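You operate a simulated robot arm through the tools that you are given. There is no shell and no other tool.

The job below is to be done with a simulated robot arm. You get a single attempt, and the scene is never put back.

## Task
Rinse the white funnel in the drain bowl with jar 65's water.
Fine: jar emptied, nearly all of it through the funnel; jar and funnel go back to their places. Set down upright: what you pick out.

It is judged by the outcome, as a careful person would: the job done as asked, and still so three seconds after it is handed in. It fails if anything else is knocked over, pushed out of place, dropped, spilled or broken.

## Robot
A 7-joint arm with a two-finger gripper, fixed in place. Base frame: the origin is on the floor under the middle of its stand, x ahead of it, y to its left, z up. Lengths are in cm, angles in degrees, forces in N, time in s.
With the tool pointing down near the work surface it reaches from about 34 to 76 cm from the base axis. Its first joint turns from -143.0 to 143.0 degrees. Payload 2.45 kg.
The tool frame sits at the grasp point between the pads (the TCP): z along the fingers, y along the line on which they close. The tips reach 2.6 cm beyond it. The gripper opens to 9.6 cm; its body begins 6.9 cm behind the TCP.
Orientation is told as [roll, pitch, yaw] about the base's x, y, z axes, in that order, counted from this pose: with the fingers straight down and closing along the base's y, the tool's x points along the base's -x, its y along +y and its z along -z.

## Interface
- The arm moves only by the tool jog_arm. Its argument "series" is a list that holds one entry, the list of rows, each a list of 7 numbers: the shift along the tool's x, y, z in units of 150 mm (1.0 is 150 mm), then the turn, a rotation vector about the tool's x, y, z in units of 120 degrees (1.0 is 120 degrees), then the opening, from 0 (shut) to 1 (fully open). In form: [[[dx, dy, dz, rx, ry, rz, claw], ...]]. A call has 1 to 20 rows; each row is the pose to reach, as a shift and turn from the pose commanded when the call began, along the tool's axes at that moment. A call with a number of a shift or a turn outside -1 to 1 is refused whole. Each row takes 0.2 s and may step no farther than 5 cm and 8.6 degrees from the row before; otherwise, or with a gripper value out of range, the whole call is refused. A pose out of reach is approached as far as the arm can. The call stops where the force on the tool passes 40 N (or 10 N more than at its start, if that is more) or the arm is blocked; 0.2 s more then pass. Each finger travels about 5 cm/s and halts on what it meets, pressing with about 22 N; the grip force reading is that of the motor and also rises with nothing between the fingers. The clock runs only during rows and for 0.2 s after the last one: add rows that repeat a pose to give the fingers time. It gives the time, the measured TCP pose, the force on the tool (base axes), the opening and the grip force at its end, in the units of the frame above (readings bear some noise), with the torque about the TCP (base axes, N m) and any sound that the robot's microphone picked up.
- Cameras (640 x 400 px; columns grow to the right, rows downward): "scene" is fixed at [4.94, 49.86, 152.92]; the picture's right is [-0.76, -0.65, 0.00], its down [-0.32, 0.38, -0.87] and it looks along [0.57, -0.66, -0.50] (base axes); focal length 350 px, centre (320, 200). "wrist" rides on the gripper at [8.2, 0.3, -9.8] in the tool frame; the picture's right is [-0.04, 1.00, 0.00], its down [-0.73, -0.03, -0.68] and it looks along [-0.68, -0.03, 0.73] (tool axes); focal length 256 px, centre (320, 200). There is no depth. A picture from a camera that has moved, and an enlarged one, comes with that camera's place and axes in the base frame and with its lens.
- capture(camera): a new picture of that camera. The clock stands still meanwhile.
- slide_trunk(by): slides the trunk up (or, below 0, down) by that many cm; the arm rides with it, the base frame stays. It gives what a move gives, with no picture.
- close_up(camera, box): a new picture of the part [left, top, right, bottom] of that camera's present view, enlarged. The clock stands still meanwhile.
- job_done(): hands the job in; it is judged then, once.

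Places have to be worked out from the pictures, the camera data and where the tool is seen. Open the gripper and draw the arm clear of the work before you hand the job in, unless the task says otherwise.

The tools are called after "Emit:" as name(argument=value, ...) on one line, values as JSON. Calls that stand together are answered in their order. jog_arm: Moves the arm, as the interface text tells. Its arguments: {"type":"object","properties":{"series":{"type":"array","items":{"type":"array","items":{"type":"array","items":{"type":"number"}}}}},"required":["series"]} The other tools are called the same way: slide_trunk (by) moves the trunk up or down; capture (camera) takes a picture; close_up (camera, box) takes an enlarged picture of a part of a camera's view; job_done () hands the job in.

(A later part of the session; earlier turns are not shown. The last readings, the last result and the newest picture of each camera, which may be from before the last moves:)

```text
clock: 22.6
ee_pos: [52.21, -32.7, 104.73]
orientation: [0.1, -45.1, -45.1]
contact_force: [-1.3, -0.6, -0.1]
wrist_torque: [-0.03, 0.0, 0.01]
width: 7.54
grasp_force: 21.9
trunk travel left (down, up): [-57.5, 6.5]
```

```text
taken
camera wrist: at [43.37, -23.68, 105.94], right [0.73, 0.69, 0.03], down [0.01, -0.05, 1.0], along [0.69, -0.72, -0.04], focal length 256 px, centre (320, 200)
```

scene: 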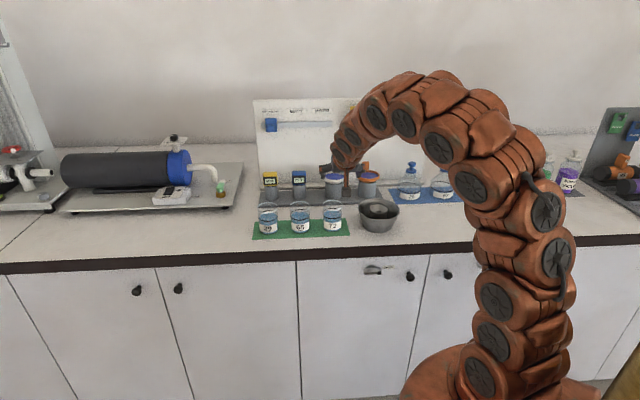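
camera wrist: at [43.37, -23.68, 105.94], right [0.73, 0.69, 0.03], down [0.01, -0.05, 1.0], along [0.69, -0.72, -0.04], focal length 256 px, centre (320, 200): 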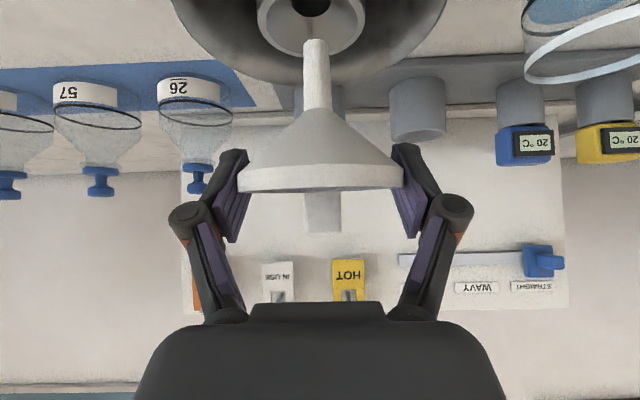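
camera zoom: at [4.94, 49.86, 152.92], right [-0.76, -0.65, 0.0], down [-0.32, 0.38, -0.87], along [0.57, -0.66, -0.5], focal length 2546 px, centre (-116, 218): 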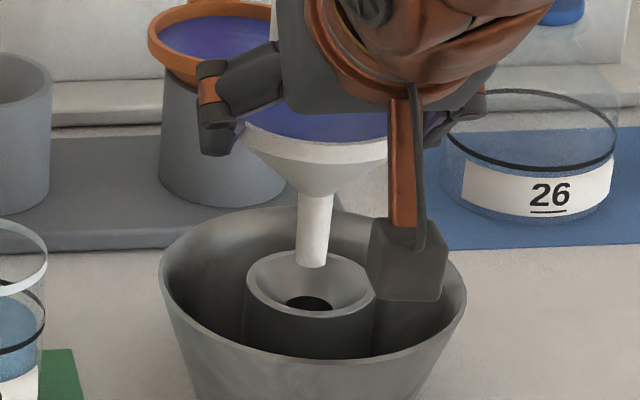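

The stem tip is about 1.1 cm above the socket and aligned within roughly 0.1–0.2 cm. I nudge slightly toward -u, lower 3.5 cm slowly into the hole and watch the force.

Emit:
jog_arm(series=[[[0.024, -0.007, 0.024, 0, 0, 0, 0.5], [0.047, -0.007, 0.047, 0, 0, 0, 0.5], [0.071, -0.007, 0.071, 0, 0, 0, 0.5], [0.094, -0.007, 0.094, 0, 0, 0, 0.5], [0.118, -0.007, 0.118, 0, 0, 0, 0.5], [0.141, -0.007, 0.141, 0, 0, 0, 0.5], [0.165, -0.007, 0.165, 0, 0, 0, 0.5], [0.165, -0.007, 0.165, 0, 0, 0, 0.5]]])

Emit:
close_up(camera="scene", box=[350, 170, 410, 225])

Emit:
capture(camera="wrist")

```text
clock: 24.4
ee_pos: [52.13, -32.92, 101.11]
orientation: [0.0, -44.9, -44.9]
contact_force: [6.7, -5.6, 1.5]
wrist_torque: [-0.42, -0.45, 0.0]
width: 7.48
grasp_force: 22.6
trunk travel left (down, up): [-57.5, 6.5]
```

```text
7.27 times, centred on (380, 198) of scene
camera zoom: at [4.94, 49.86, 152.92], right [-0.76, -0.65, 0.0], down [-0.32, 0.38, -0.87], along [0.57, -0.66, -0.5], focal length 2546 px, centre (-116, 218)
```

zoom: 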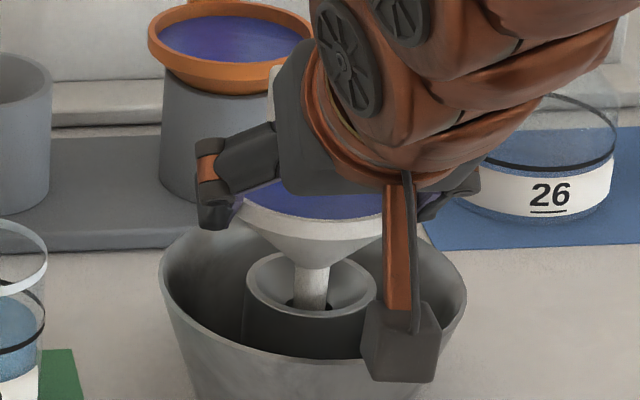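

```text
taken
camera wrist: at [43.26, -23.79, 102.39], right [0.73, 0.69, 0.03], down [0.01, -0.05, 1.0], along [0.69, -0.72, -0.04], focal length 256 px, centre (320, 200)
```

wrist: 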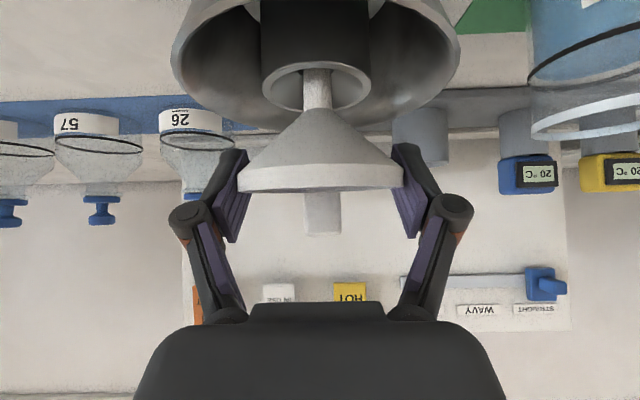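

The stem is in the hole, but the rim of the hole pushes it toward +v with about 9 N. I shift 0.35 cm toward +v to relieve that.

Emit:
jog_arm(series=[[[-0.008, 0, 0.008, 0, 0, 0, 0.5], [-0.0165, 0, 0.0165, 0, 0, 0, 0.5], [-0.0165, 0, 0.0165, 0, 0, 0, 0.5]]])

```text
clock: 25.2
ee_pos: [52.29, -33.13, 101.18]
orientation: [0.1, -45.0, -45.0]
contact_force: [0.8, 0.1, -0.3]
wrist_torque: [0.0, 0.0, -0.03]
width: 7.54
grasp_force: 22.3
trunk travel left (down, up): [-57.5, 6.5]
```

The side load is gone. I lower another 1.5 cm in small steps.

Emit:
jog_arm(series=[[[0.0141, 0, 0.0141, 0, 0, 0, 0.5], [0.0283, 0, 0.0283, 0, 0, 0, 0.5], [0.0424, 0, 0.0424, 0, 0, 0, 0.5], [0.0566, 0, 0.0566, 0, 0, 0, 0.5], [0.0707, 0, 0.0707, 0, 0, 0, 0.5], [0.0707, 0, 0.0707, 0, 0, 0, 0.5]]])

Emit:
capture(camera="wrist")

Emit:
close_up(camera="scene", box=[350, 170, 410, 225])

```text
clock: 26.6
ee_pos: [52.24, -33.13, 99.83]
orientation: [0.1, -44.9, -45.0]
contact_force: [-0.6, 0.9, -0.2]
wrist_torque: [-0.02, -0.01, 0.0]
width: 7.53
grasp_force: 22.1
trunk travel left (down, up): [-57.5, 6.5]
```

```text
taken
camera wrist: at [43.37, -24.01, 101.02], right [0.73, 0.69, 0.03], down [0.01, -0.05, 1.0], along [0.69, -0.72, -0.04], focal length 256 px, centre (320, 200)
```

wrist: 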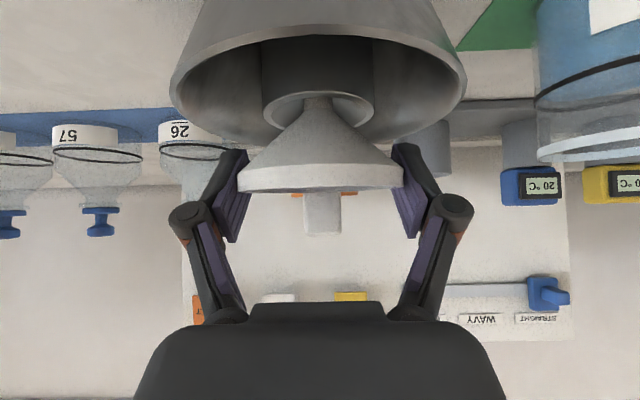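

```text
7.27 times, centred on (380, 198) of scene
camera zoom: at [4.94, 49.86, 152.92], right [-0.76, -0.65, 0.0], down [-0.32, 0.38, -0.87], along [0.57, -0.66, -0.5], focal length 2546 px, centre (-116, 218)
```

zoom: 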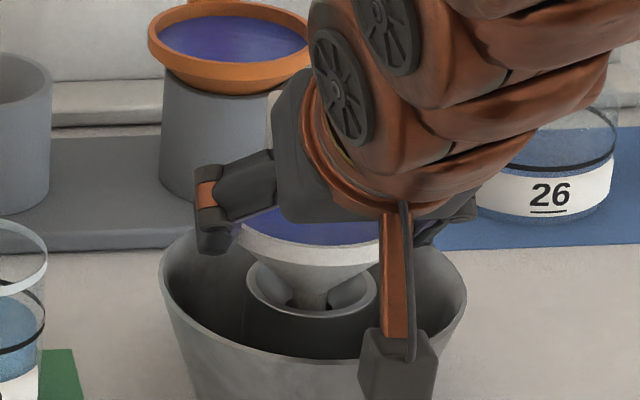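

No contact yet; the cone is just entering the socket's chamfer. I continue down 0.8 cm in small steps.

Emit:
jog_arm(series=[[[0.0094, 0, 0.0094, 0, 0, 0, 0.5], [0.0189, 0, 0.0189, 0, 0, 0, 0.5], [0.0283, 0, 0.0283, 0, 0, 0, 0.5], [0.0377, 0, 0.0377, 0, 0, 0, 0.5], [0.0377, 0, 0.0377, 0, 0, 0, 0.5]]])

Emit:
capture(camera="wrist")

```text
clock: 27.8
ee_pos: [52.08, -33.09, 98.92]
orientation: [0.0, -45.0, -44.9]
contact_force: [-0.4, -0.5, -0.9]
wrist_torque: [-0.01, 0.04, 0.0]
width: 7.54
grasp_force: 21.6
trunk travel left (down, up): [-57.5, 6.5]
```

```text
taken
camera wrist: at [43.37, -24.08, 100.16], right [0.73, 0.69, 0.03], down [0.01, -0.05, 1.0], along [0.69, -0.72, -0.04], focal length 256 px, centre (320, 200)
```

wrist: 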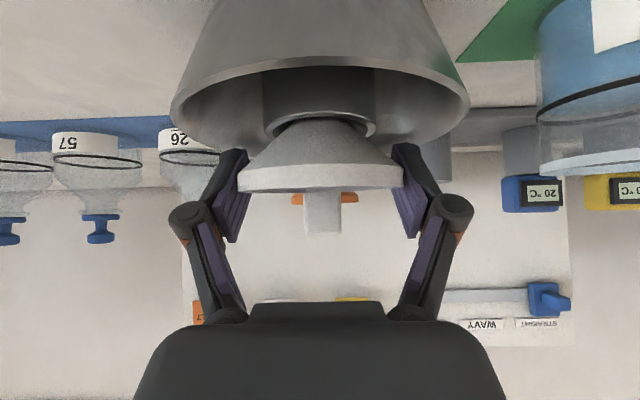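

Still free; the cone is nearly seated. I go down another 0.6 cm, watching for contact.

Emit:
jog_arm(series=[[[0.0071, 0, 0.0071, 0, 0, 0, 0.5], [0.0141, 0, 0.0141, 0, 0, 0, 0.5], [0.0212, 0, 0.0212, 0, 0, 0, 0.5], [0.0283, 0, 0.0283, 0, 0, 0, 0.5], [0.0283, 0, 0.0283, 0, 0, 0, 0.5]]])

Emit:
close_up(camera="wrist", box=[160, 60, 480, 260])

Emit:
close_up(camera="scene", box=[350, 170, 410, 225])

```text
clock: 29.0
ee_pos: [52.35, -33.05, 98.45]
orientation: [0.0, -45.1, -45.1]
contact_force: [-3.5, 2.0, 12.2]
wrist_torque: [-0.09, -0.06, 0.03]
width: 7.56
grasp_force: 22.4
trunk travel left (down, up): [-57.5, 6.5]
```

```text
2.00 times, centred on (320, 160) of wrist
camera zoom: at [43.42, -23.98, 99.63], right [0.73, 0.69, 0.03], down [0.0, -0.05, 1.0], along [0.69, -0.72, -0.04], focal length 512 px, centre (320, 280)
```

zoom: 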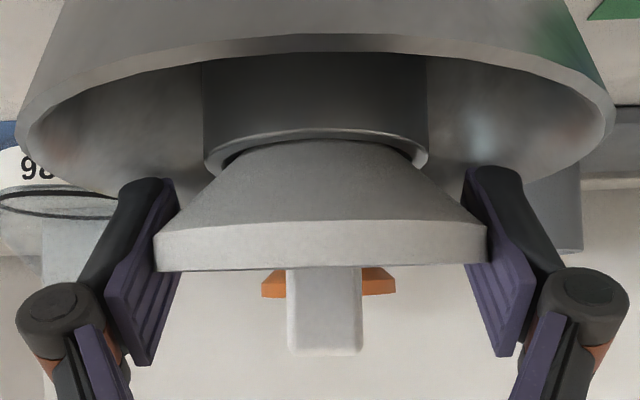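

```text
7.27 times, centred on (380, 198) of scene
camera zoom: at [4.94, 49.86, 152.92], right [-0.76, -0.65, 0.0], down [-0.32, 0.38, -0.87], along [0.57, -0.66, -0.5], focal length 2546 px, centre (-116, 218)
```

zoom: 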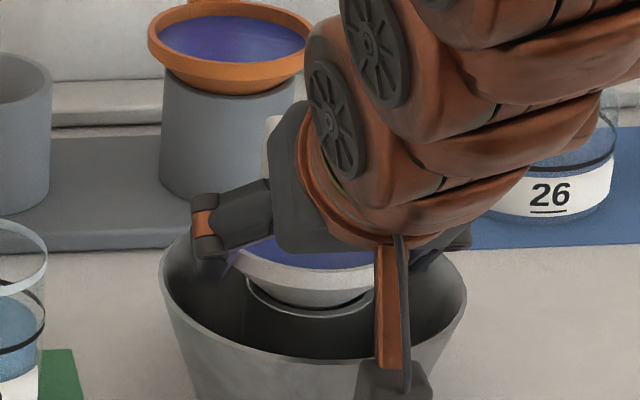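

The funnel is seated: 12 N upward. I ease off 0.1 cm and open the fingers only slightly, to about 8.1 cm, so they don't press on the bowl wall.

Emit:
jog_arm(series=[[[-0.0047, 0, -0.0047, 0, 0, 0, 0.5], [-0.0047, 0, -0.0047, 0, 0, 0, 0.82], [-0.0047, 0, -0.0047, 0, 0, 0, 0.84], [-0.0047, 0, -0.0047, 0, 0, 0, 0.84]]])

Emit:
close_up(camera="wrist", box=[160, 60, 480, 260])

```text
clock: 30.0
ee_pos: [52.4, -33.23, 98.29]
orientation: [0.0, -45.0, -44.8]
contact_force: [0.5, 0.9, 0.6]
wrist_torque: [0.04, 0.03, 0.03]
width: 8.09
grasp_force: 0.0
trunk travel left (down, up): [-57.5, 6.5]
```

```text
2.00 times, centred on (320, 160) of wrist
camera zoom: at [43.45, -24.05, 99.64], right [0.73, 0.69, 0.03], down [0.01, -0.05, 1.0], along [0.69, -0.72, -0.04], focal length 512 px, centre (320, 280)
```

zoom: 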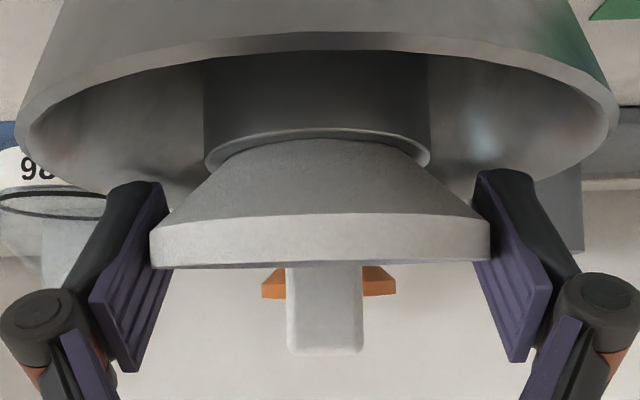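

The funnel rests in the socket with no load on the tool. I raise 1.5 cm to make sure the fingers come away without dragging it.

Emit:
jog_arm(series=[[[-0.0141, 0, -0.0141, 0, 0, 0, 0.86], [-0.0283, 0, -0.0283, 0, 0, 0, 0.88], [-0.0495, 0, -0.0495, 0, 0, 0, 0.9], [-0.0707, 0, -0.0707, 0, 0, 0, 0.92], [-0.0707, 0, -0.0707, 0, 0, 0, 0.92]]])

Emit:
capture(camera="wrist")

Emit:
close_up(camera="scene", box=[350, 170, 410, 225])

```text
clock: 31.2
ee_pos: [52.36, -33.06, 99.81]
orientation: [0.0, -44.9, -44.9]
contact_force: [-0.5, 0.3, -0.3]
wrist_torque: [0.0, -0.03, -0.01]
width: 8.84
grasp_force: 0.1
trunk travel left (down, up): [-57.5, 6.5]
```

```text
taken
camera wrist: at [43.48, -24.0, 101.04], right [0.73, 0.69, 0.03], down [0.01, -0.05, 1.0], along [0.69, -0.72, -0.04], focal length 256 px, centre (320, 200)
```

wrist: 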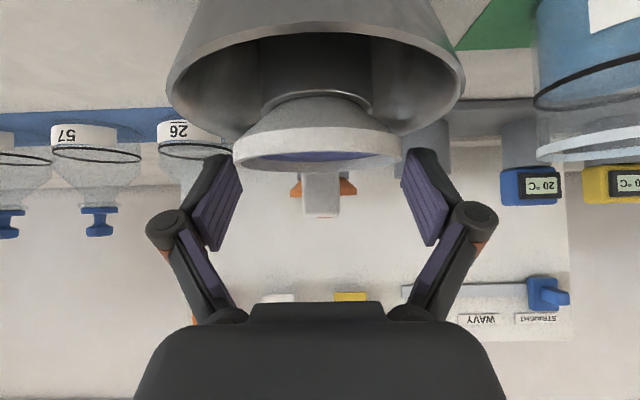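

```text
7.27 times, centred on (380, 198) of scene
camera zoom: at [4.94, 49.86, 152.92], right [-0.76, -0.65, 0.0], down [-0.32, 0.38, -0.87], along [0.57, -0.66, -0.5], focal length 2546 px, centre (-116, 218)
```

zoom: 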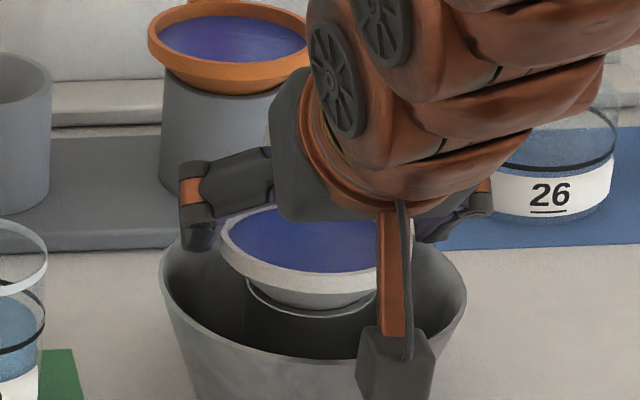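

The funnel stands properly in the socket. Before fetching the jar I'll rise clear and rehearse the pouring turn with the empty gripper, to see whether the arm can reach it.

Emit:
jog_arm(series=[[[-0.14, 0, -0.14, 0, 0, 0, 0.92], [-0.3, 0.05, -0.3, 0, 0, 0, 0.92], [-0.45, 0.18, -0.45, 0, 0, 0, 0.9], [-0.566, 0.333, -0.566, 0, 0, 0, 0.85], [-0.566, 0.333, -0.566, 0, 0, 0, 0.8]]])

Emit:
jog_arm(series=[[[0, 0, 0, -0.049, 0, 0.049, 0.8], [0, 0, 0, -0.098, 0, 0.098, 0.8], [0, 0, 0, -0.147, 0, 0.147, 0.8], [0, 0, 0, -0.196, 0, 0.196, 0.8], [0, 0, 0, -0.245, 0, 0.245, 0.8], [0, 0, 0, -0.294, 0, 0.294, 0.8], [0, 0, 0, -0.343, 0, 0.343, 0.8], [0, 0, 0, -0.392, 0, 0.392, 0.8], [0, 0, 0, -0.441, 0, 0.441, 0.8], [0, 0, 0, -0.49, 0, 0.49, 0.8], [0, 0, 0, -0.539, 0, 0.539, 0.8], [0, 0, 0, -0.588, 0, 0.588, 0.8], [0, 0, 0, -0.637, 0, 0.637, 0.8], [0, 0, 0, -0.68, 0, 0.68, 0.8]]])

Emit:
capture(camera="scene")

Emit:
capture(camera="wrist")

```text
clock: 32.4
ee_pos: [55.79, -29.5, 111.79]
orientation: [0.1, -45.0, -45.0]
contact_force: [0.2, -0.9, -0.2]
wrist_torque: [0.01, -0.01, -0.02]
width: 7.7
grasp_force: 0.1
trunk travel left (down, up): [-57.5, 6.5]
```

```text
clock: 35.4
ee_pos: [55.69, -29.65, 111.99]
orientation: [108.7, 17.9, -86.9]
contact_force: [-0.1, -0.9, 0.6]
wrist_torque: [0.01, 0.01, 0.02]
width: 7.69
grasp_force: 0.0
trunk travel left (down, up): [-57.5, 6.5]
```

```text
taken
```

scene: 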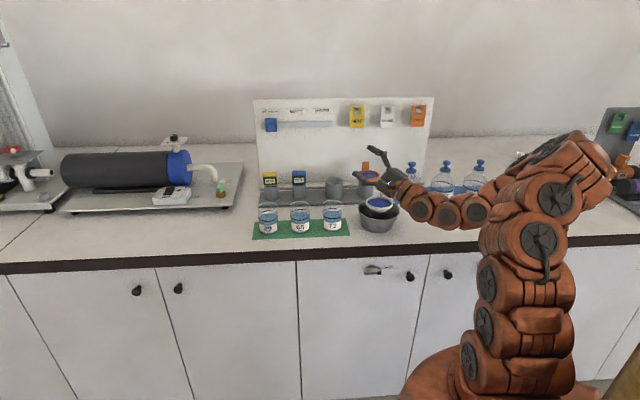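

```text
taken
camera wrist: at [45.88, -21.57, 111.78], right [-0.3, -0.34, 0.89], down [-0.6, -0.66, -0.46], along [0.74, -0.67, -0.01], focal length 256 px, centre (320, 200)
```

wrist: 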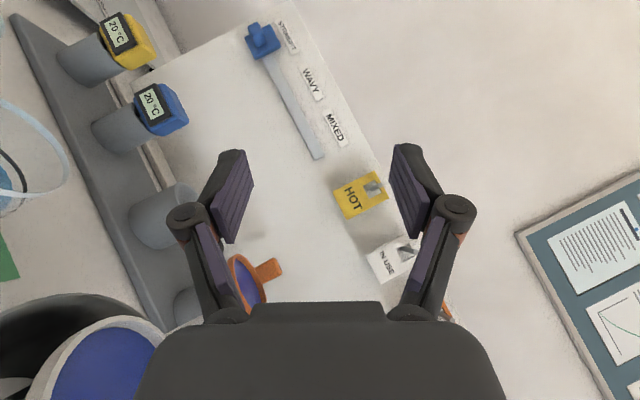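

The arm reaches the 115° pouring turn with the TCP held in place. I turn back and then look at jar 65 from in front of it.

Emit:
jog_arm(series=[[[0, 0, 0, 0.049, 0, -0.049, 0.8], [0, 0, 0, 0.098, 0, -0.098, 0.8], [0, 0, 0, 0.147, 0, -0.147, 0.8], [0, 0, 0, 0.196, 0, -0.196, 0.8], [0, 0, 0, 0.245, 0, -0.245, 0.8], [0, 0, 0, 0.294, 0, -0.294, 0.8], [0, 0, 0, 0.343, 0, -0.343, 0.8], [0, 0, 0, 0.392, 0, -0.392, 0.8], [0, 0, 0, 0.441, 0, -0.441, 0.8], [0, 0, 0, 0.49, 0, -0.49, 0.8], [0, 0, 0, 0.539, 0, -0.539, 0.8], [0, 0, 0, 0.588, 0, -0.588, 0.8], [0, 0, 0, 0.637, 0, -0.637, 0.8], [0, 0, 0, 0.68, 0, -0.68, 0.8], [0, 0, 0, 0.68, 0, -0.68, 0.8]]])

Emit:
capture(camera="scene")

```text
clock: 38.6
ee_pos: [55.79, -29.62, 112.02]
orientation: [-0.1, -44.9, -44.9]
contact_force: [-0.6, 0.3, 0.2]
wrist_torque: [-0.01, 0.03, 0.02]
width: 7.69
grasp_force: 0.0
trunk travel left (down, up): [-57.5, 6.5]
```

```text
taken
```

scene: 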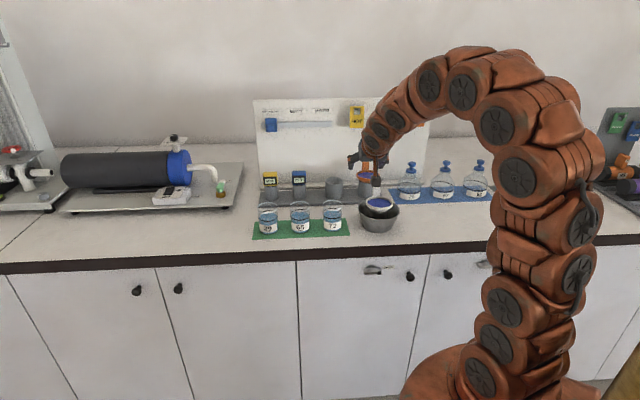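

I move sideways toward jar 65, staying high above the jars.

Emit:
jog_arm(series=[[[0.1, 0.187, -0.047, 0, 0, 0, 0.8], [0.2, 0.373, -0.094, 0, 0, 0, 0.8], [0.31, 0.56, -0.141, 0, 0, 0, 0.8], [0.41, 0.747, -0.189, 0, 0, 0, 0.8], [0.5185, 0.933, -0.236, 0, 0, 0, 0.8]]])

Emit:
jog_arm(series=[[[0, 0.187, 0, 0, 0, 0, 0.8], [0, 0.373, 0, 0, 0, 0, 0.8], [0, 0.373, 0, 0, 0, 0, 0.8]]])

Emit:
capture(camera="wrist")

Emit:
close_up(camera="scene", box=[240, 130, 400, 250])

```text
clock: 39.8
ee_pos: [59.58, -13.94, 109.03]
orientation: [-0.1, -45.0, -45.0]
contact_force: [0.1, -0.7, -0.1]
wrist_torque: [0.03, 0.0, 0.0]
width: 7.66
grasp_force: 0.1
trunk travel left (down, up): [-57.5, 6.5]
```

```text
clock: 40.6
ee_pos: [63.92, -10.14, 108.89]
orientation: [0.0, -45.0, -44.9]
contact_force: [-0.2, 0.1, 0.1]
wrist_torque: [0.0, 0.01, 0.0]
width: 7.66
grasp_force: 0.0
trunk travel left (down, up): [-57.5, 6.5]
```

```text
taken
camera wrist: at [55.11, -0.92, 110.16], right [0.73, 0.69, 0.03], down [0.01, -0.05, 1.0], along [0.69, -0.72, -0.04], focal length 256 px, centre (320, 200)
```

wrist: 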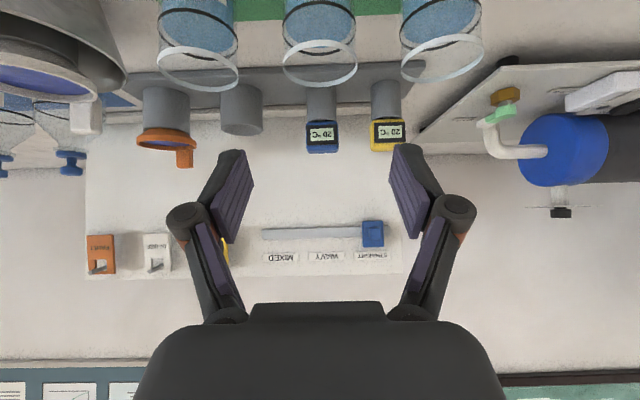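

```text
3.33 times, centred on (320, 190) of scene
camera zoom: at [4.94, 49.86, 152.92], right [-0.76, -0.65, 0.0], down [-0.32, 0.38, -0.87], along [0.57, -0.66, -0.5], focal length 1167 px, centre (320, 233)
```

zoom: 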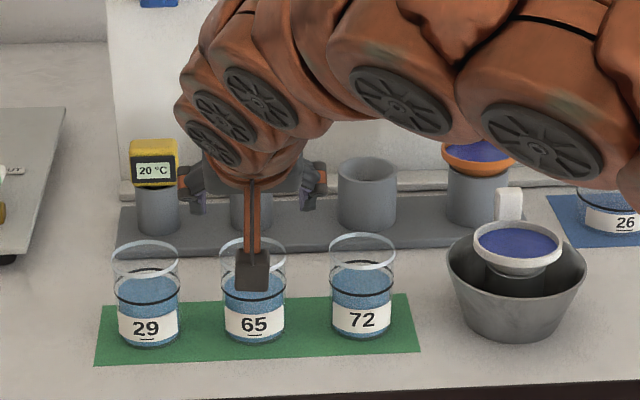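

Jar 65 sits dead centre in view at about u 38.0, v 60.1. Its rim is near z 98.1 and its base near z 89.7. I narrow the fingers to about 7.1 cm and drop to the pre-grasp point in front of it.

Emit:
jog_arm(series=[[[0.07, 0, 0.09, 0, 0, 0, 0.78], [0.14, 0, 0.19, 0, 0, 0, 0.76], [0.21, 0, 0.29, 0, 0, 0, 0.74], [0.28, 0, 0.385, 0, 0, 0, 0.74], [0.342, 0, 0.471, 0, 0, 0, 0.74], [0.342, 0, 0.471, 0, 0, 0, 0.74]]])

Emit:
capture(camera="wrist")

Emit:
close_up(camera="scene", box=[240, 160, 360, 250])

```text
clock: 42.0
ee_pos: [64.83, -11.05, 100.28]
orientation: [0.0, -45.0, -45.0]
contact_force: [0.5, -0.8, 0.9]
wrist_torque: [0.02, 0.0, 0.03]
width: 7.1
grasp_force: 0.1
trunk travel left (down, up): [-57.5, 6.5]
```

```text
taken
camera wrist: at [55.99, -1.89, 101.51], right [0.73, 0.69, 0.03], down [0.01, -0.05, 1.0], along [0.69, -0.72, -0.04], focal length 256 px, centre (320, 200)
```

wrist: 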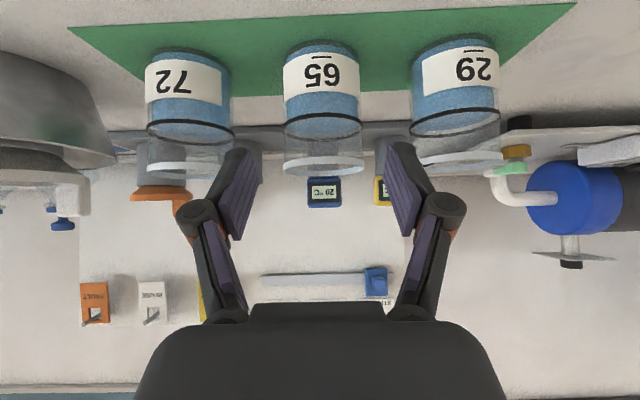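

```text
4.44 times, centred on (300, 205) of scene
camera zoom: at [4.94, 49.86, 152.92], right [-0.76, -0.65, 0.0], down [-0.32, 0.38, -0.87], along [0.57, -0.66, -0.5], focal length 1556 px, centre (409, 178)
```

zoom: 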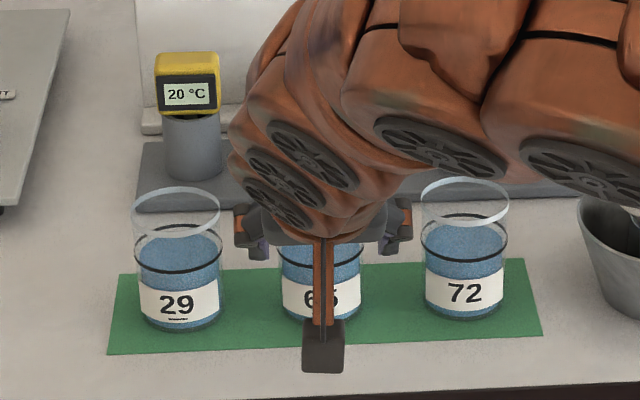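

Jar 65 is centred and reads "65" with its underline. The fingers have room on both sides between jars 72 and 29. I advance 8.9 cm along the tool axis to straddle it.

Emit:
jog_arm(series=[[[0.004, 0, 0.13, 0, 0, 0, 0.74], [0.008, 0, 0.26, 0, 0, 0, 0.74], [0.012, 0, 0.39, 0, 0, 0, 0.74], [0.014, 0, 0.5, 0, 0, 0, 0.74], [0.016, 0, 0.595, 0, 0, 0, 0.74], [0.016, 0, 0.595, 0, 0, 0, 0.74]]])

Emit:
capture(camera="wrist")

Emit:
close_up(camera="scene", box=[240, 160, 360, 250])

```text
clock: 43.4
ee_pos: [69.21, -15.39, 93.62]
orientation: [0.0, -45.0, -44.9]
contact_force: [0.3, -0.1, -0.1]
wrist_torque: [-0.05, 0.02, -0.01]
width: 7.1
grasp_force: 0.1
trunk travel left (down, up): [-57.5, 6.5]
```

```text
taken
camera wrist: at [60.39, -6.29, 94.86], right [0.73, 0.69, 0.03], down [0.01, -0.05, 1.0], along [0.69, -0.72, -0.04], focal length 256 px, centre (320, 200)
```

wrist: 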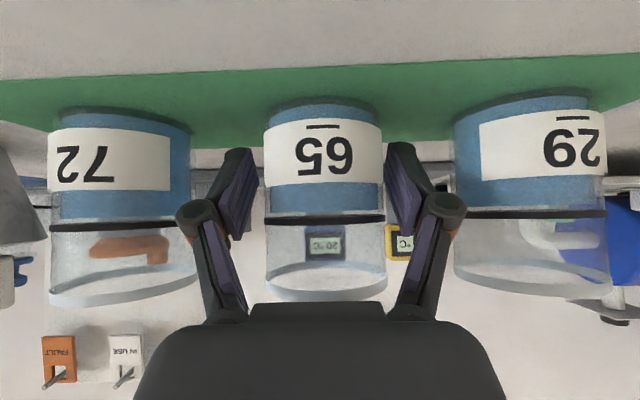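

```text
4.44 times, centred on (300, 205) of scene
camera zoom: at [4.94, 49.86, 152.92], right [-0.76, -0.65, 0.0], down [-0.32, 0.38, -0.87], along [0.57, -0.66, -0.5], focal length 1556 px, centre (409, 178)
```

zoom: 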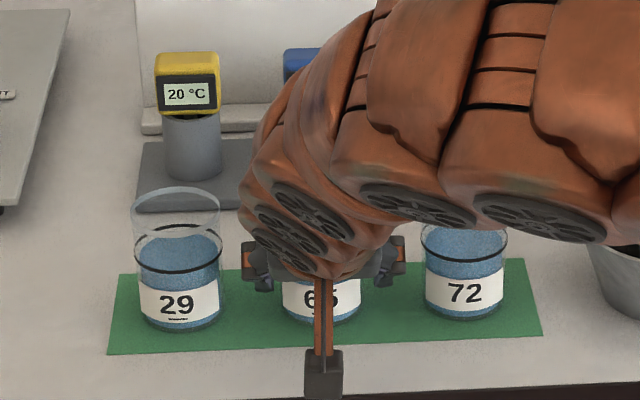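

The jar stands between the fingers, about 0.2 cm toward +u from centre. I shift by that amount and close on it.

Emit:
jog_arm(series=[[[0, 0.013, 0, 0, 0, 0, 0.74], [0, 0.013, 0, 0, 0, 0, 0.65], [0, 0.013, 0, 0, 0, 0, 0.5], [0, 0.013, 0, 0, 0, 0, 0.4], [0, 0.013, 0, 0, 0, 0, 0.35], [0, 0.013, 0, 0, 0, 0, 0.35]]])

Emit:
capture(camera="wrist")

```text
clock: 44.8
ee_pos: [69.48, -15.31, 93.71]
orientation: [0.0, -45.0, -45.0]
contact_force: [-0.1, 0.1, 1.1]
wrist_torque: [-0.04, 0.06, 0.01]
width: 5.92
grasp_force: 21.6
trunk travel left (down, up): [-57.5, 6.5]
```

```text
taken
camera wrist: at [60.57, -6.17, 94.95], right [0.73, 0.69, 0.03], down [0.01, -0.05, 1.0], along [0.69, -0.72, -0.04], focal length 256 px, centre (320, 200)
```

wrist: 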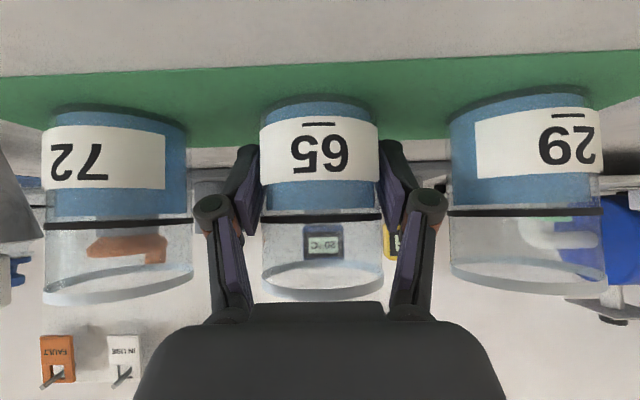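

The jar is gripped at 5.92 cm. I lift 1 cm slowly and check for slip.

Emit:
jog_arm(series=[[[-0.0118, 0, -0.0118, 0, 0, 0, 0.35], [-0.0236, 0, -0.0236, 0, 0, 0, 0.35], [-0.0354, 0, -0.0354, 0, 0, 0, 0.35], [-0.0471, 0, -0.0471, 0, 0, 0, 0.35], [-0.0471, 0, -0.0471, 0, 0, 0, 0.35]]])

Emit:
capture(camera="wrist")

```text
clock: 46.0
ee_pos: [69.41, -15.36, 94.87]
orientation: [0.0, -45.1, -44.8]
contact_force: [0.1, 0.0, -0.9]
wrist_torque: [0.02, 0.01, 0.0]
width: 5.94
grasp_force: 22.2
trunk travel left (down, up): [-57.5, 6.5]
```

```text
taken
camera wrist: at [60.61, -6.17, 96.05], right [0.73, 0.69, 0.03], down [0.01, -0.05, 1.0], along [0.69, -0.72, -0.04], focal length 256 px, centre (320, 200)
```

wrist: 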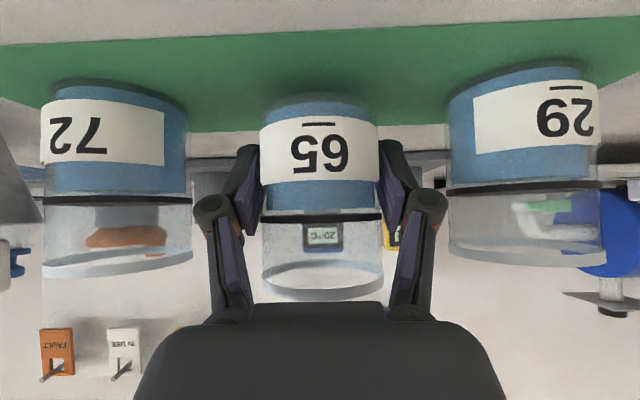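

There is no slip; the jar moves with the hand. I lift smoothly 13 cm to clear jar 72 and the funnel.

Emit:
jog_arm(series=[[[-0.02, 0, -0.02, 0, 0, 0, 0.35], [-0.055, 0, -0.055, 0, 0, 0, 0.35], [-0.1, 0, -0.1, 0, 0, 0, 0.35], [-0.15, 0, -0.15, 0, 0, 0, 0.35], [-0.2, 0, -0.2, 0, 0, 0, 0.35], [-0.255, 0, -0.255, 0, 0, 0, 0.35], [-0.31, 0, -0.31, 0, 0, 0, 0.35], [-0.365, 0, -0.365, 0, 0, 0, 0.35], [-0.42, 0, -0.42, 0, 0, 0, 0.35], [-0.475, 0, -0.475, 0, 0, 0, 0.35], [-0.525, 0, -0.525, 0, 0, 0, 0.35], [-0.57, 0, -0.57, 0, 0, 0, 0.35], [-0.6, 0, -0.6, 0, 0, 0, 0.35], [-0.613, 0, -0.613, 0, 0, 0, 0.35], [-0.613, 0, -0.613, 0, 0, 0, 0.35]]])

Emit:
capture(camera="scene")

Emit:
capture(camera="wrist")

```text
clock: 49.2
ee_pos: [69.43, -15.13, 107.93]
orientation: [0.0, -45.0, -44.9]
contact_force: [0.5, 0.0, -1.5]
wrist_torque: [0.03, -0.01, 0.01]
width: 5.92
grasp_force: 21.8
trunk travel left (down, up): [-57.5, 6.5]
```

```text
taken
```

scene: 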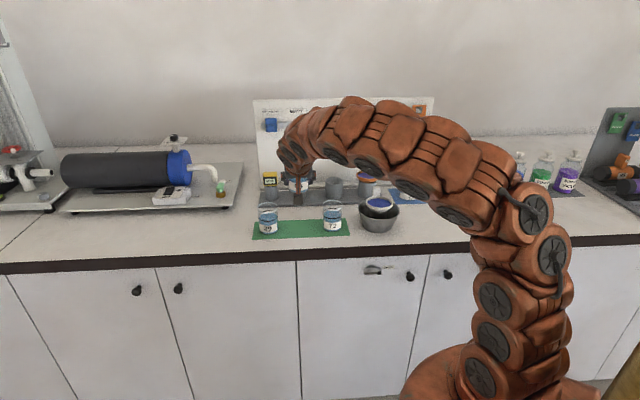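

```text
taken
camera wrist: at [60.56, -6.09, 109.18], right [0.73, 0.69, 0.03], down [0.01, -0.05, 1.0], along [0.69, -0.72, -0.04], focal length 256 px, centre (320, 200)
```

wrist: 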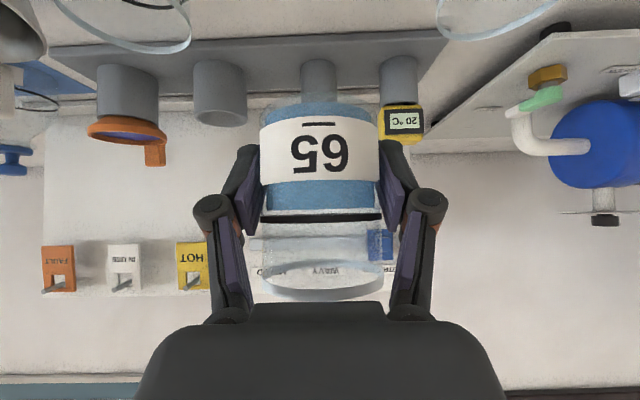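

The jar is held upright and full. I carry it level toward the bowl, well above jar 72.

Emit:
jog_arm(series=[[[-0.001, -0.02, 0.001, 0, 0, 0, 0.35], [-0.003, -0.06, 0.003, 0, 0, 0, 0.35], [-0.008, -0.12, 0.008, 0, 0, 0, 0.35], [-0.012, -0.2, 0.012, 0, 0, 0, 0.35], [-0.018, -0.29, 0.018, 0, 0, 0, 0.35], [-0.024, -0.38, 0.024, 0, 0, 0, 0.35], [-0.03, -0.47, 0.03, 0, 0, 0, 0.35], [-0.036, -0.56, 0.036, 0, 0, 0, 0.35], [-0.042, -0.65, 0.042, 0, 0, 0, 0.35], [-0.042, -0.73, 0.042, 0, 0, 0, 0.35], [-0.042, -0.8, 0.042, 0, 0, 0, 0.35], [-0.042, -0.85, 0.042, 0, 0, 0, 0.35], [-0.042, -0.867, 0.042, 0, 0, 0, 0.35], [-0.042, -0.867, 0.042, 0, 0, 0, 0.35]]])

Emit:
capture(camera="wrist")

Emit:
close_up(camera="scene", box=[280, 130, 440, 250])

```text
clock: 52.2
ee_pos: [60.9, -25.19, 107.71]
orientation: [-0.1, -45.0, -44.9]
contact_force: [0.4, -0.1, -2.1]
wrist_torque: [0.04, 0.03, 0.01]
width: 5.95
grasp_force: 21.8
trunk travel left (down, up): [-57.5, 6.5]
```

```text
taken
camera wrist: at [51.97, -16.0, 109.06], right [0.73, 0.69, 0.03], down [0.01, -0.05, 1.0], along [0.69, -0.72, -0.04], focal length 256 px, centre (320, 200)
```

wrist: 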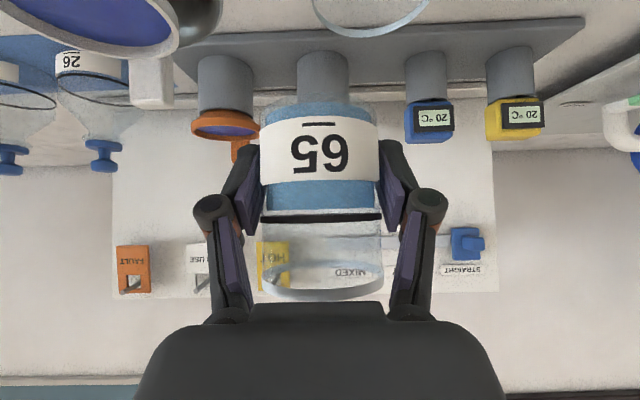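

```text
3.33 times, centred on (360, 190) of scene
camera zoom: at [4.94, 49.86, 152.92], right [-0.76, -0.65, 0.0], down [-0.32, 0.38, -0.87], along [0.57, -0.66, -0.5], focal length 1167 px, centre (187, 233)
```

zoom: 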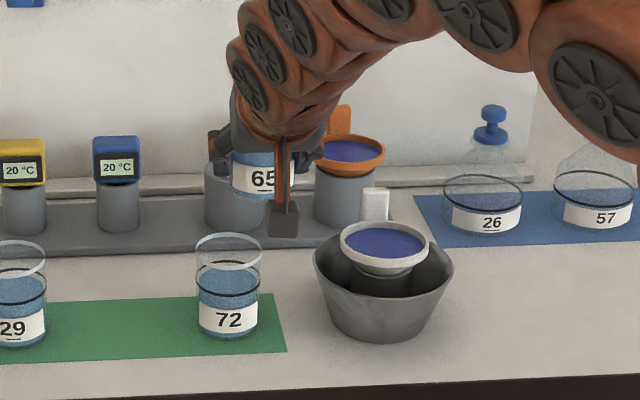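

The jar is now at u 25, with the funnel just ahead at about (13.55, 60.9). I bring it in beside the bowl while tilting to 30°, which is not enough to spill, so I can check where the lip sits over the funnel.

Emit:
jog_arm(series=[[[0.0156, -0.05, 0.0137, -0.0236, 0, 0.0236, 0.35], [0.0415, -0.11, 0.0349, -0.0471, 0, 0.0471, 0.35], [0.0745, -0.17, 0.0679, -0.0707, 0, 0.0707, 0.35], [0.1145, -0.2233, 0.1032, -0.0943, 0, 0.0943, 0.35], [0.1499, -0.27, 0.1339, -0.1178, 0, 0.1178, 0.35], [0.1923, -0.3233, 0.1763, -0.1473, 0, 0.1473, 0.35], [0.2253, -0.3633, 0.2093, -0.1768, 0, 0.1768, 0.35], [0.2253, -0.3633, 0.2093, -0.1768, 0, 0.1768, 0.35]]])

Emit:
capture(camera="wrist")

Emit:
close_up(camera="scene", box=[320, 150, 420, 240])

```text
clock: 54.0
ee_pos: [56.85, -28.74, 103.09]
orientation: [39.3, -37.7, -71.6]
contact_force: [0.4, 0.2, -1.6]
wrist_torque: [0.02, 0.01, 0.0]
width: 5.93
grasp_force: 22.1
trunk travel left (down, up): [-57.5, 6.5]
```

```text
taken
camera wrist: at [47.56, -20.13, 104.39], right [0.62, 0.58, 0.53], down [-0.34, -0.4, 0.85], along [0.7, -0.71, -0.05], focal length 256 px, centre (320, 200)
```

wrist: 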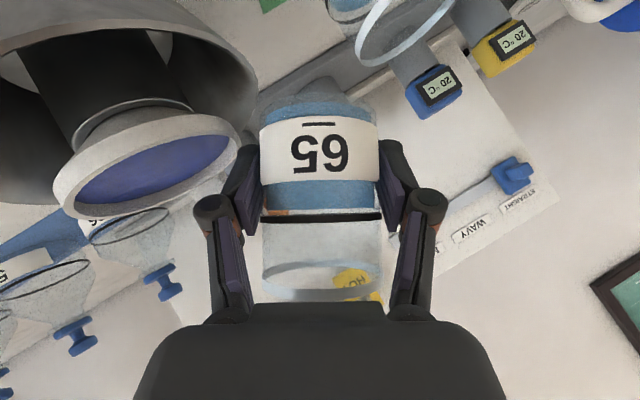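

```text
4.44 times, centred on (370, 195) of scene
camera zoom: at [4.94, 49.86, 152.92], right [-0.76, -0.65, 0.0], down [-0.32, 0.38, -0.87], along [0.57, -0.66, -0.5], focal length 1556 px, centre (98, 222)
```

zoom: 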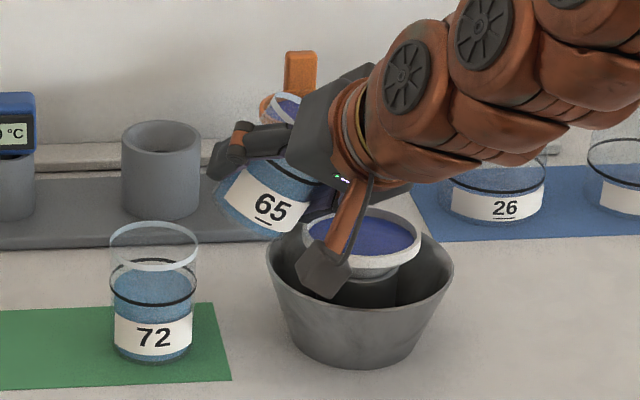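

The lip sits above the funnel at about u 14.9, z 105.7, and the lower finger clears the rim. I tilt on to 46°, roughly where pouring should begin, and check.

Emit:
jog_arm(series=[[[-0.0008, 0.0168, -0.0008, -0.0354, 0, 0.0354, 0.35], [-0.0026, 0.0322, -0.0026, -0.0707, 0, 0.0707, 0.35], [-0.0031, 0.0403, -0.0031, -0.0943, 0, 0.0943, 0.35], [-0.0031, 0.0403, -0.0031, -0.0943, 0, 0.0943, 0.35]]])

Emit:
capture(camera="wrist")

Emit:
close_up(camera="scene", box=[340, 160, 410, 225])

```text
clock: 55.0
ee_pos: [57.18, -28.48, 103.58]
orientation: [55.8, -29.4, -80.7]
contact_force: [0.5, 0.4, -1.2]
wrist_torque: [-0.01, 0.01, 0.04]
width: 5.93
grasp_force: 22.0
trunk travel left (down, up): [-57.5, 6.5]
```

```text
taken
camera wrist: at [47.72, -20.04, 104.72], right [0.49, 0.46, 0.74], down [-0.5, -0.55, 0.67], along [0.71, -0.7, -0.05], focal length 256 px, centre (320, 200)
```

wrist: 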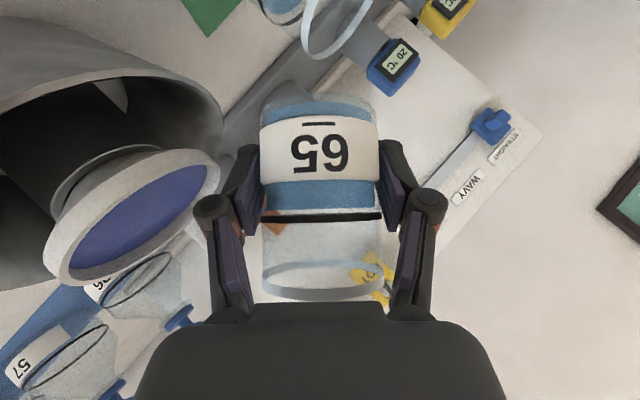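

```text
6.15 times, centred on (375, 192) of scene
camera zoom: at [4.94, 49.86, 152.92], right [-0.76, -0.65, 0.0], down [-0.32, 0.38, -0.87], along [0.57, -0.66, -0.5], focal length 2154 px, centre (-18, 246)
```

zoom: 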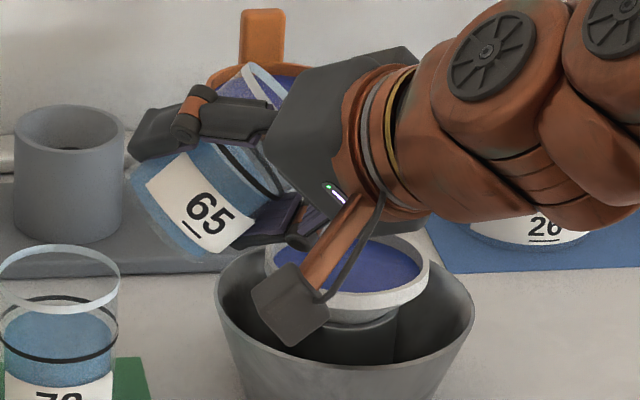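

The lip projects exactly where I computed it, and a vertical drop from it lands inside the funnel. I start the slow pour, from 46° to 58° at 3°/s, keeping the lip over the funnel.

Emit:
jog_arm(series=[[[-0.0003, 0.0009, -0.0003, -0.0035, 0, 0.0035, 0.35], [-0.0007, 0.0019, -0.0007, -0.0071, 0, 0.0071, 0.35], [-0.001, 0.0028, -0.001, -0.0106, 0, 0.0106, 0.35], [-0.0013, 0.0038, -0.0013, -0.0141, 0, 0.0141, 0.35], [-0.0017, 0.0047, -0.0017, -0.0177, 0, 0.0177, 0.35], [-0.002, 0.0056, -0.002, -0.0212, 0, 0.0212, 0.35], [-0.0023, 0.0066, -0.0023, -0.0247, 0, 0.0247, 0.35], [-0.0026, 0.0075, -0.0026, -0.0283, 0, 0.0283, 0.35], [-0.003, 0.0085, -0.003, -0.0318, 0, 0.0318, 0.35], [-0.0033, 0.0094, -0.0033, -0.0354, 0, 0.0354, 0.35], [-0.0036, 0.0103, -0.0036, -0.0389, 0, 0.0389, 0.35], [-0.004, 0.0113, -0.004, -0.0424, 0, 0.0424, 0.35], [-0.0043, 0.0122, -0.0043, -0.046, 0, 0.046, 0.35], [-0.0046, 0.0132, -0.0046, -0.0495, 0, 0.0495, 0.35], [-0.005, 0.0141, -0.005, -0.053, 0, 0.053, 0.35], [-0.0053, 0.015, -0.0053, -0.0566, 0, 0.0566, 0.35], [-0.0056, 0.016, -0.0056, -0.0601, 0, 0.0601, 0.35], [-0.0059, 0.0169, -0.0059, -0.0636, 0, 0.0636, 0.35], [-0.0063, 0.0179, -0.0063, -0.0672, 0, 0.0672, 0.35], [-0.0066, 0.0188, -0.0066, -0.0707, 0, 0.0707, 0.35]]])

Emit:
capture(camera="wrist")

Emit:
close_up(camera="scene", box=[340, 160, 410, 225])

```text
clock: 59.2
ee_pos: [57.45, -28.36, 103.93]
orientation: [66.2, -22.0, -85.2]
contact_force: [-0.1, -0.3, -0.6]
wrist_torque: [0.01, 0.02, 0.01]
width: 5.93
grasp_force: 22.1
trunk travel left (down, up): [-57.5, 6.5]
```

```text
taken
camera wrist: at [47.74, -20.09, 104.84], right [0.38, 0.34, 0.86], down [-0.58, -0.64, 0.5], along [0.72, -0.69, -0.04], focal length 256 px, centre (320, 200)
```

wrist: 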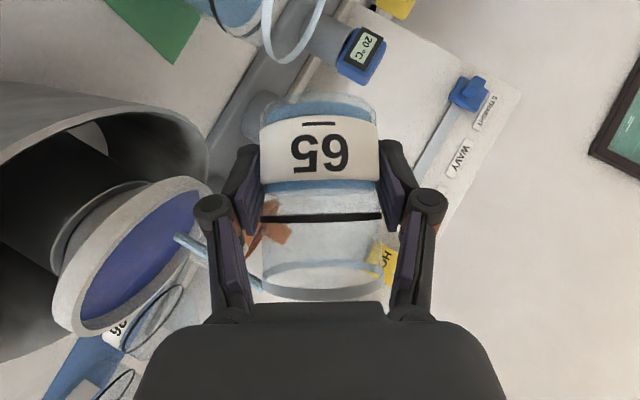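

```text
6.15 times, centred on (375, 192) of scene
camera zoom: at [4.94, 49.86, 152.92], right [-0.76, -0.65, 0.0], down [-0.32, 0.38, -0.87], along [0.57, -0.66, -0.5], focal length 2154 px, centre (-18, 246)
```

zoom: 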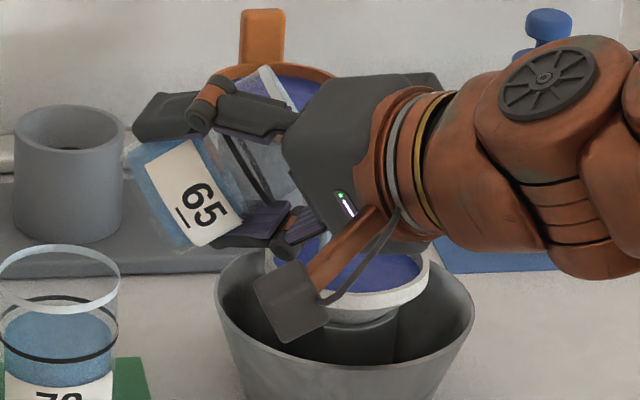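

The stream is visible, falling straight down from the lip into the funnel. I zoom in to confirm where it lands and that nothing spills.

Emit:
close_up(camera="wrist", box=[40, 160, 300, 340])

Emit:
close_up(camera="scene", box=[360, 180, 420, 230])

```text
2.22 times, centred on (170, 250) of wrist
camera zoom: at [47.74, -20.09, 104.84], right [0.38, 0.34, 0.86], down [-0.58, -0.64, 0.5], along [0.72, -0.69, -0.04], focal length 569 px, centre (653, 89)
```

zoom: 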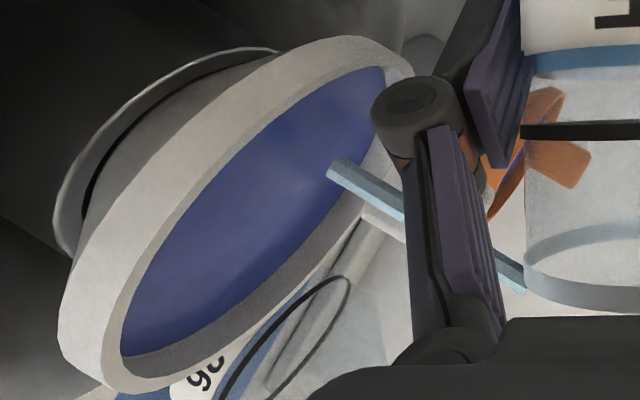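

```text
8.00 times, centred on (390, 205) of scene
camera zoom: at [4.94, 49.86, 152.92], right [-0.76, -0.65, 0.0], down [-0.32, 0.38, -0.87], along [0.57, -0.66, -0.5], focal length 2801 px, centre (-240, 160)
```

zoom: 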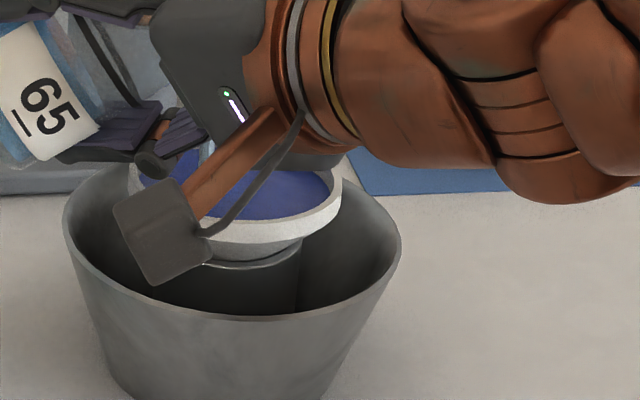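

The stream lands on the filter disc about 1.5 cm toward +u from centre, well inside the funnel. I keep pouring from 58° to 70° and shift the lip a little toward the centre.

Emit:
jog_arm(series=[[[-0.0029, -0.0028, -0.0029, -0.0035, 0, 0.0035, 0.35], [-0.0058, -0.0056, -0.0058, -0.0071, 0, 0.0071, 0.35], [-0.0088, -0.0085, -0.0088, -0.0106, 0, 0.0106, 0.35], [-0.0117, -0.0113, -0.0117, -0.0141, 0, 0.0141, 0.35], [-0.0146, -0.0141, -0.0146, -0.0177, 0, 0.0177, 0.35], [-0.0175, -0.0169, -0.0175, -0.0212, 0, 0.0212, 0.35], [-0.0204, -0.0197, -0.0204, -0.0247, 0, 0.0247, 0.35], [-0.0234, -0.0226, -0.0234, -0.0283, 0, 0.0283, 0.35], [-0.0263, -0.0254, -0.0263, -0.0318, 0, 0.0318, 0.35], [-0.0292, -0.0282, -0.0292, -0.0354, 0, 0.0354, 0.35], [-0.0311, -0.0276, -0.0311, -0.0389, 0, 0.0389, 0.35], [-0.0329, -0.0271, -0.0329, -0.0424, 0, 0.0424, 0.35], [-0.0348, -0.0265, -0.0348, -0.046, 0, 0.046, 0.35], [-0.0366, -0.026, -0.0366, -0.0495, 0, 0.0495, 0.35], [-0.0385, -0.0254, -0.0385, -0.053, 0, 0.053, 0.35], [-0.0404, -0.0248, -0.0404, -0.0566, 0, 0.0566, 0.35], [-0.0422, -0.0243, -0.0422, -0.0601, 0, 0.0601, 0.35], [-0.0441, -0.0237, -0.0441, -0.0636, 0, 0.0636, 0.35], [-0.0459, -0.0232, -0.0459, -0.0672, 0, 0.0672, 0.35], [-0.0478, -0.0226, -0.0478, -0.0707, 0, 0.0707, 0.35]]])

Emit:
capture(camera="wrist")

Emit:
close_up(camera="scene", box=[340, 160, 410, 225])

```text
clock: 63.4
ee_pos: [56.52, -29.31, 104.13]
orientation: [75.6, -13.9, -88.1]
contact_force: [-0.7, 0.1, -1.4]
wrist_torque: [0.01, 0.02, 0.05]
width: 5.93
grasp_force: 21.6
trunk travel left (down, up): [-57.5, 6.5]
```

```text
taken
camera wrist: at [46.76, -21.05, 104.91], right [0.24, 0.2, 0.95], down [-0.64, -0.7, 0.31], along [0.73, -0.69, -0.04], focal length 256 px, centre (320, 200)
```

wrist: 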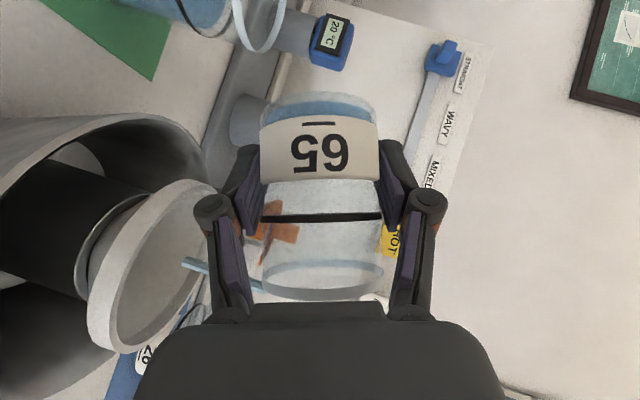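

```text
6.15 times, centred on (375, 192) of scene
camera zoom: at [4.94, 49.86, 152.92], right [-0.76, -0.65, 0.0], down [-0.32, 0.38, -0.87], along [0.57, -0.66, -0.5], focal length 2154 px, centre (-18, 246)
```

zoom: 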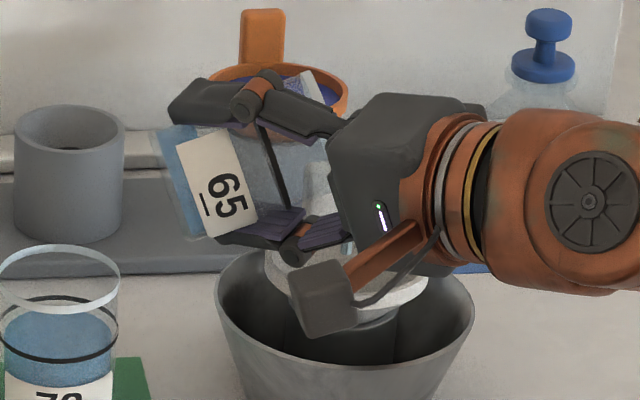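

The blue residue has rinsed out and the funnel interior is white. The stream still lands inside, and little water remains in the jar. I zoom in once before continuing.

Emit:
close_up(camera="wrist", box=[60, 170, 300, 350])

```text
2.22 times, centred on (180, 260) of wrist
camera zoom: at [46.76, -21.05, 104.91], right [0.24, 0.2, 0.95], down [-0.64, -0.7, 0.31], along [0.73, -0.69, -0.04], focal length 569 px, centre (631, 67)
```

zoom: 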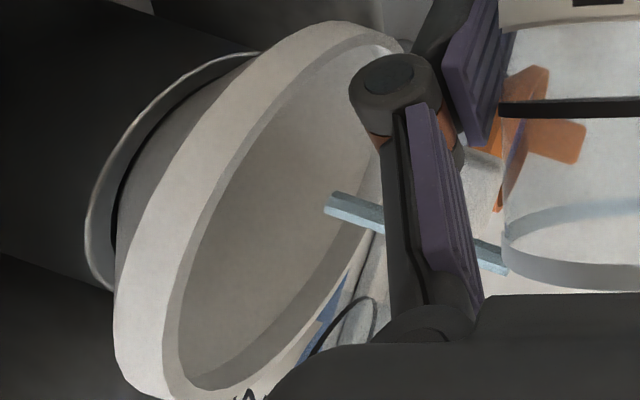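

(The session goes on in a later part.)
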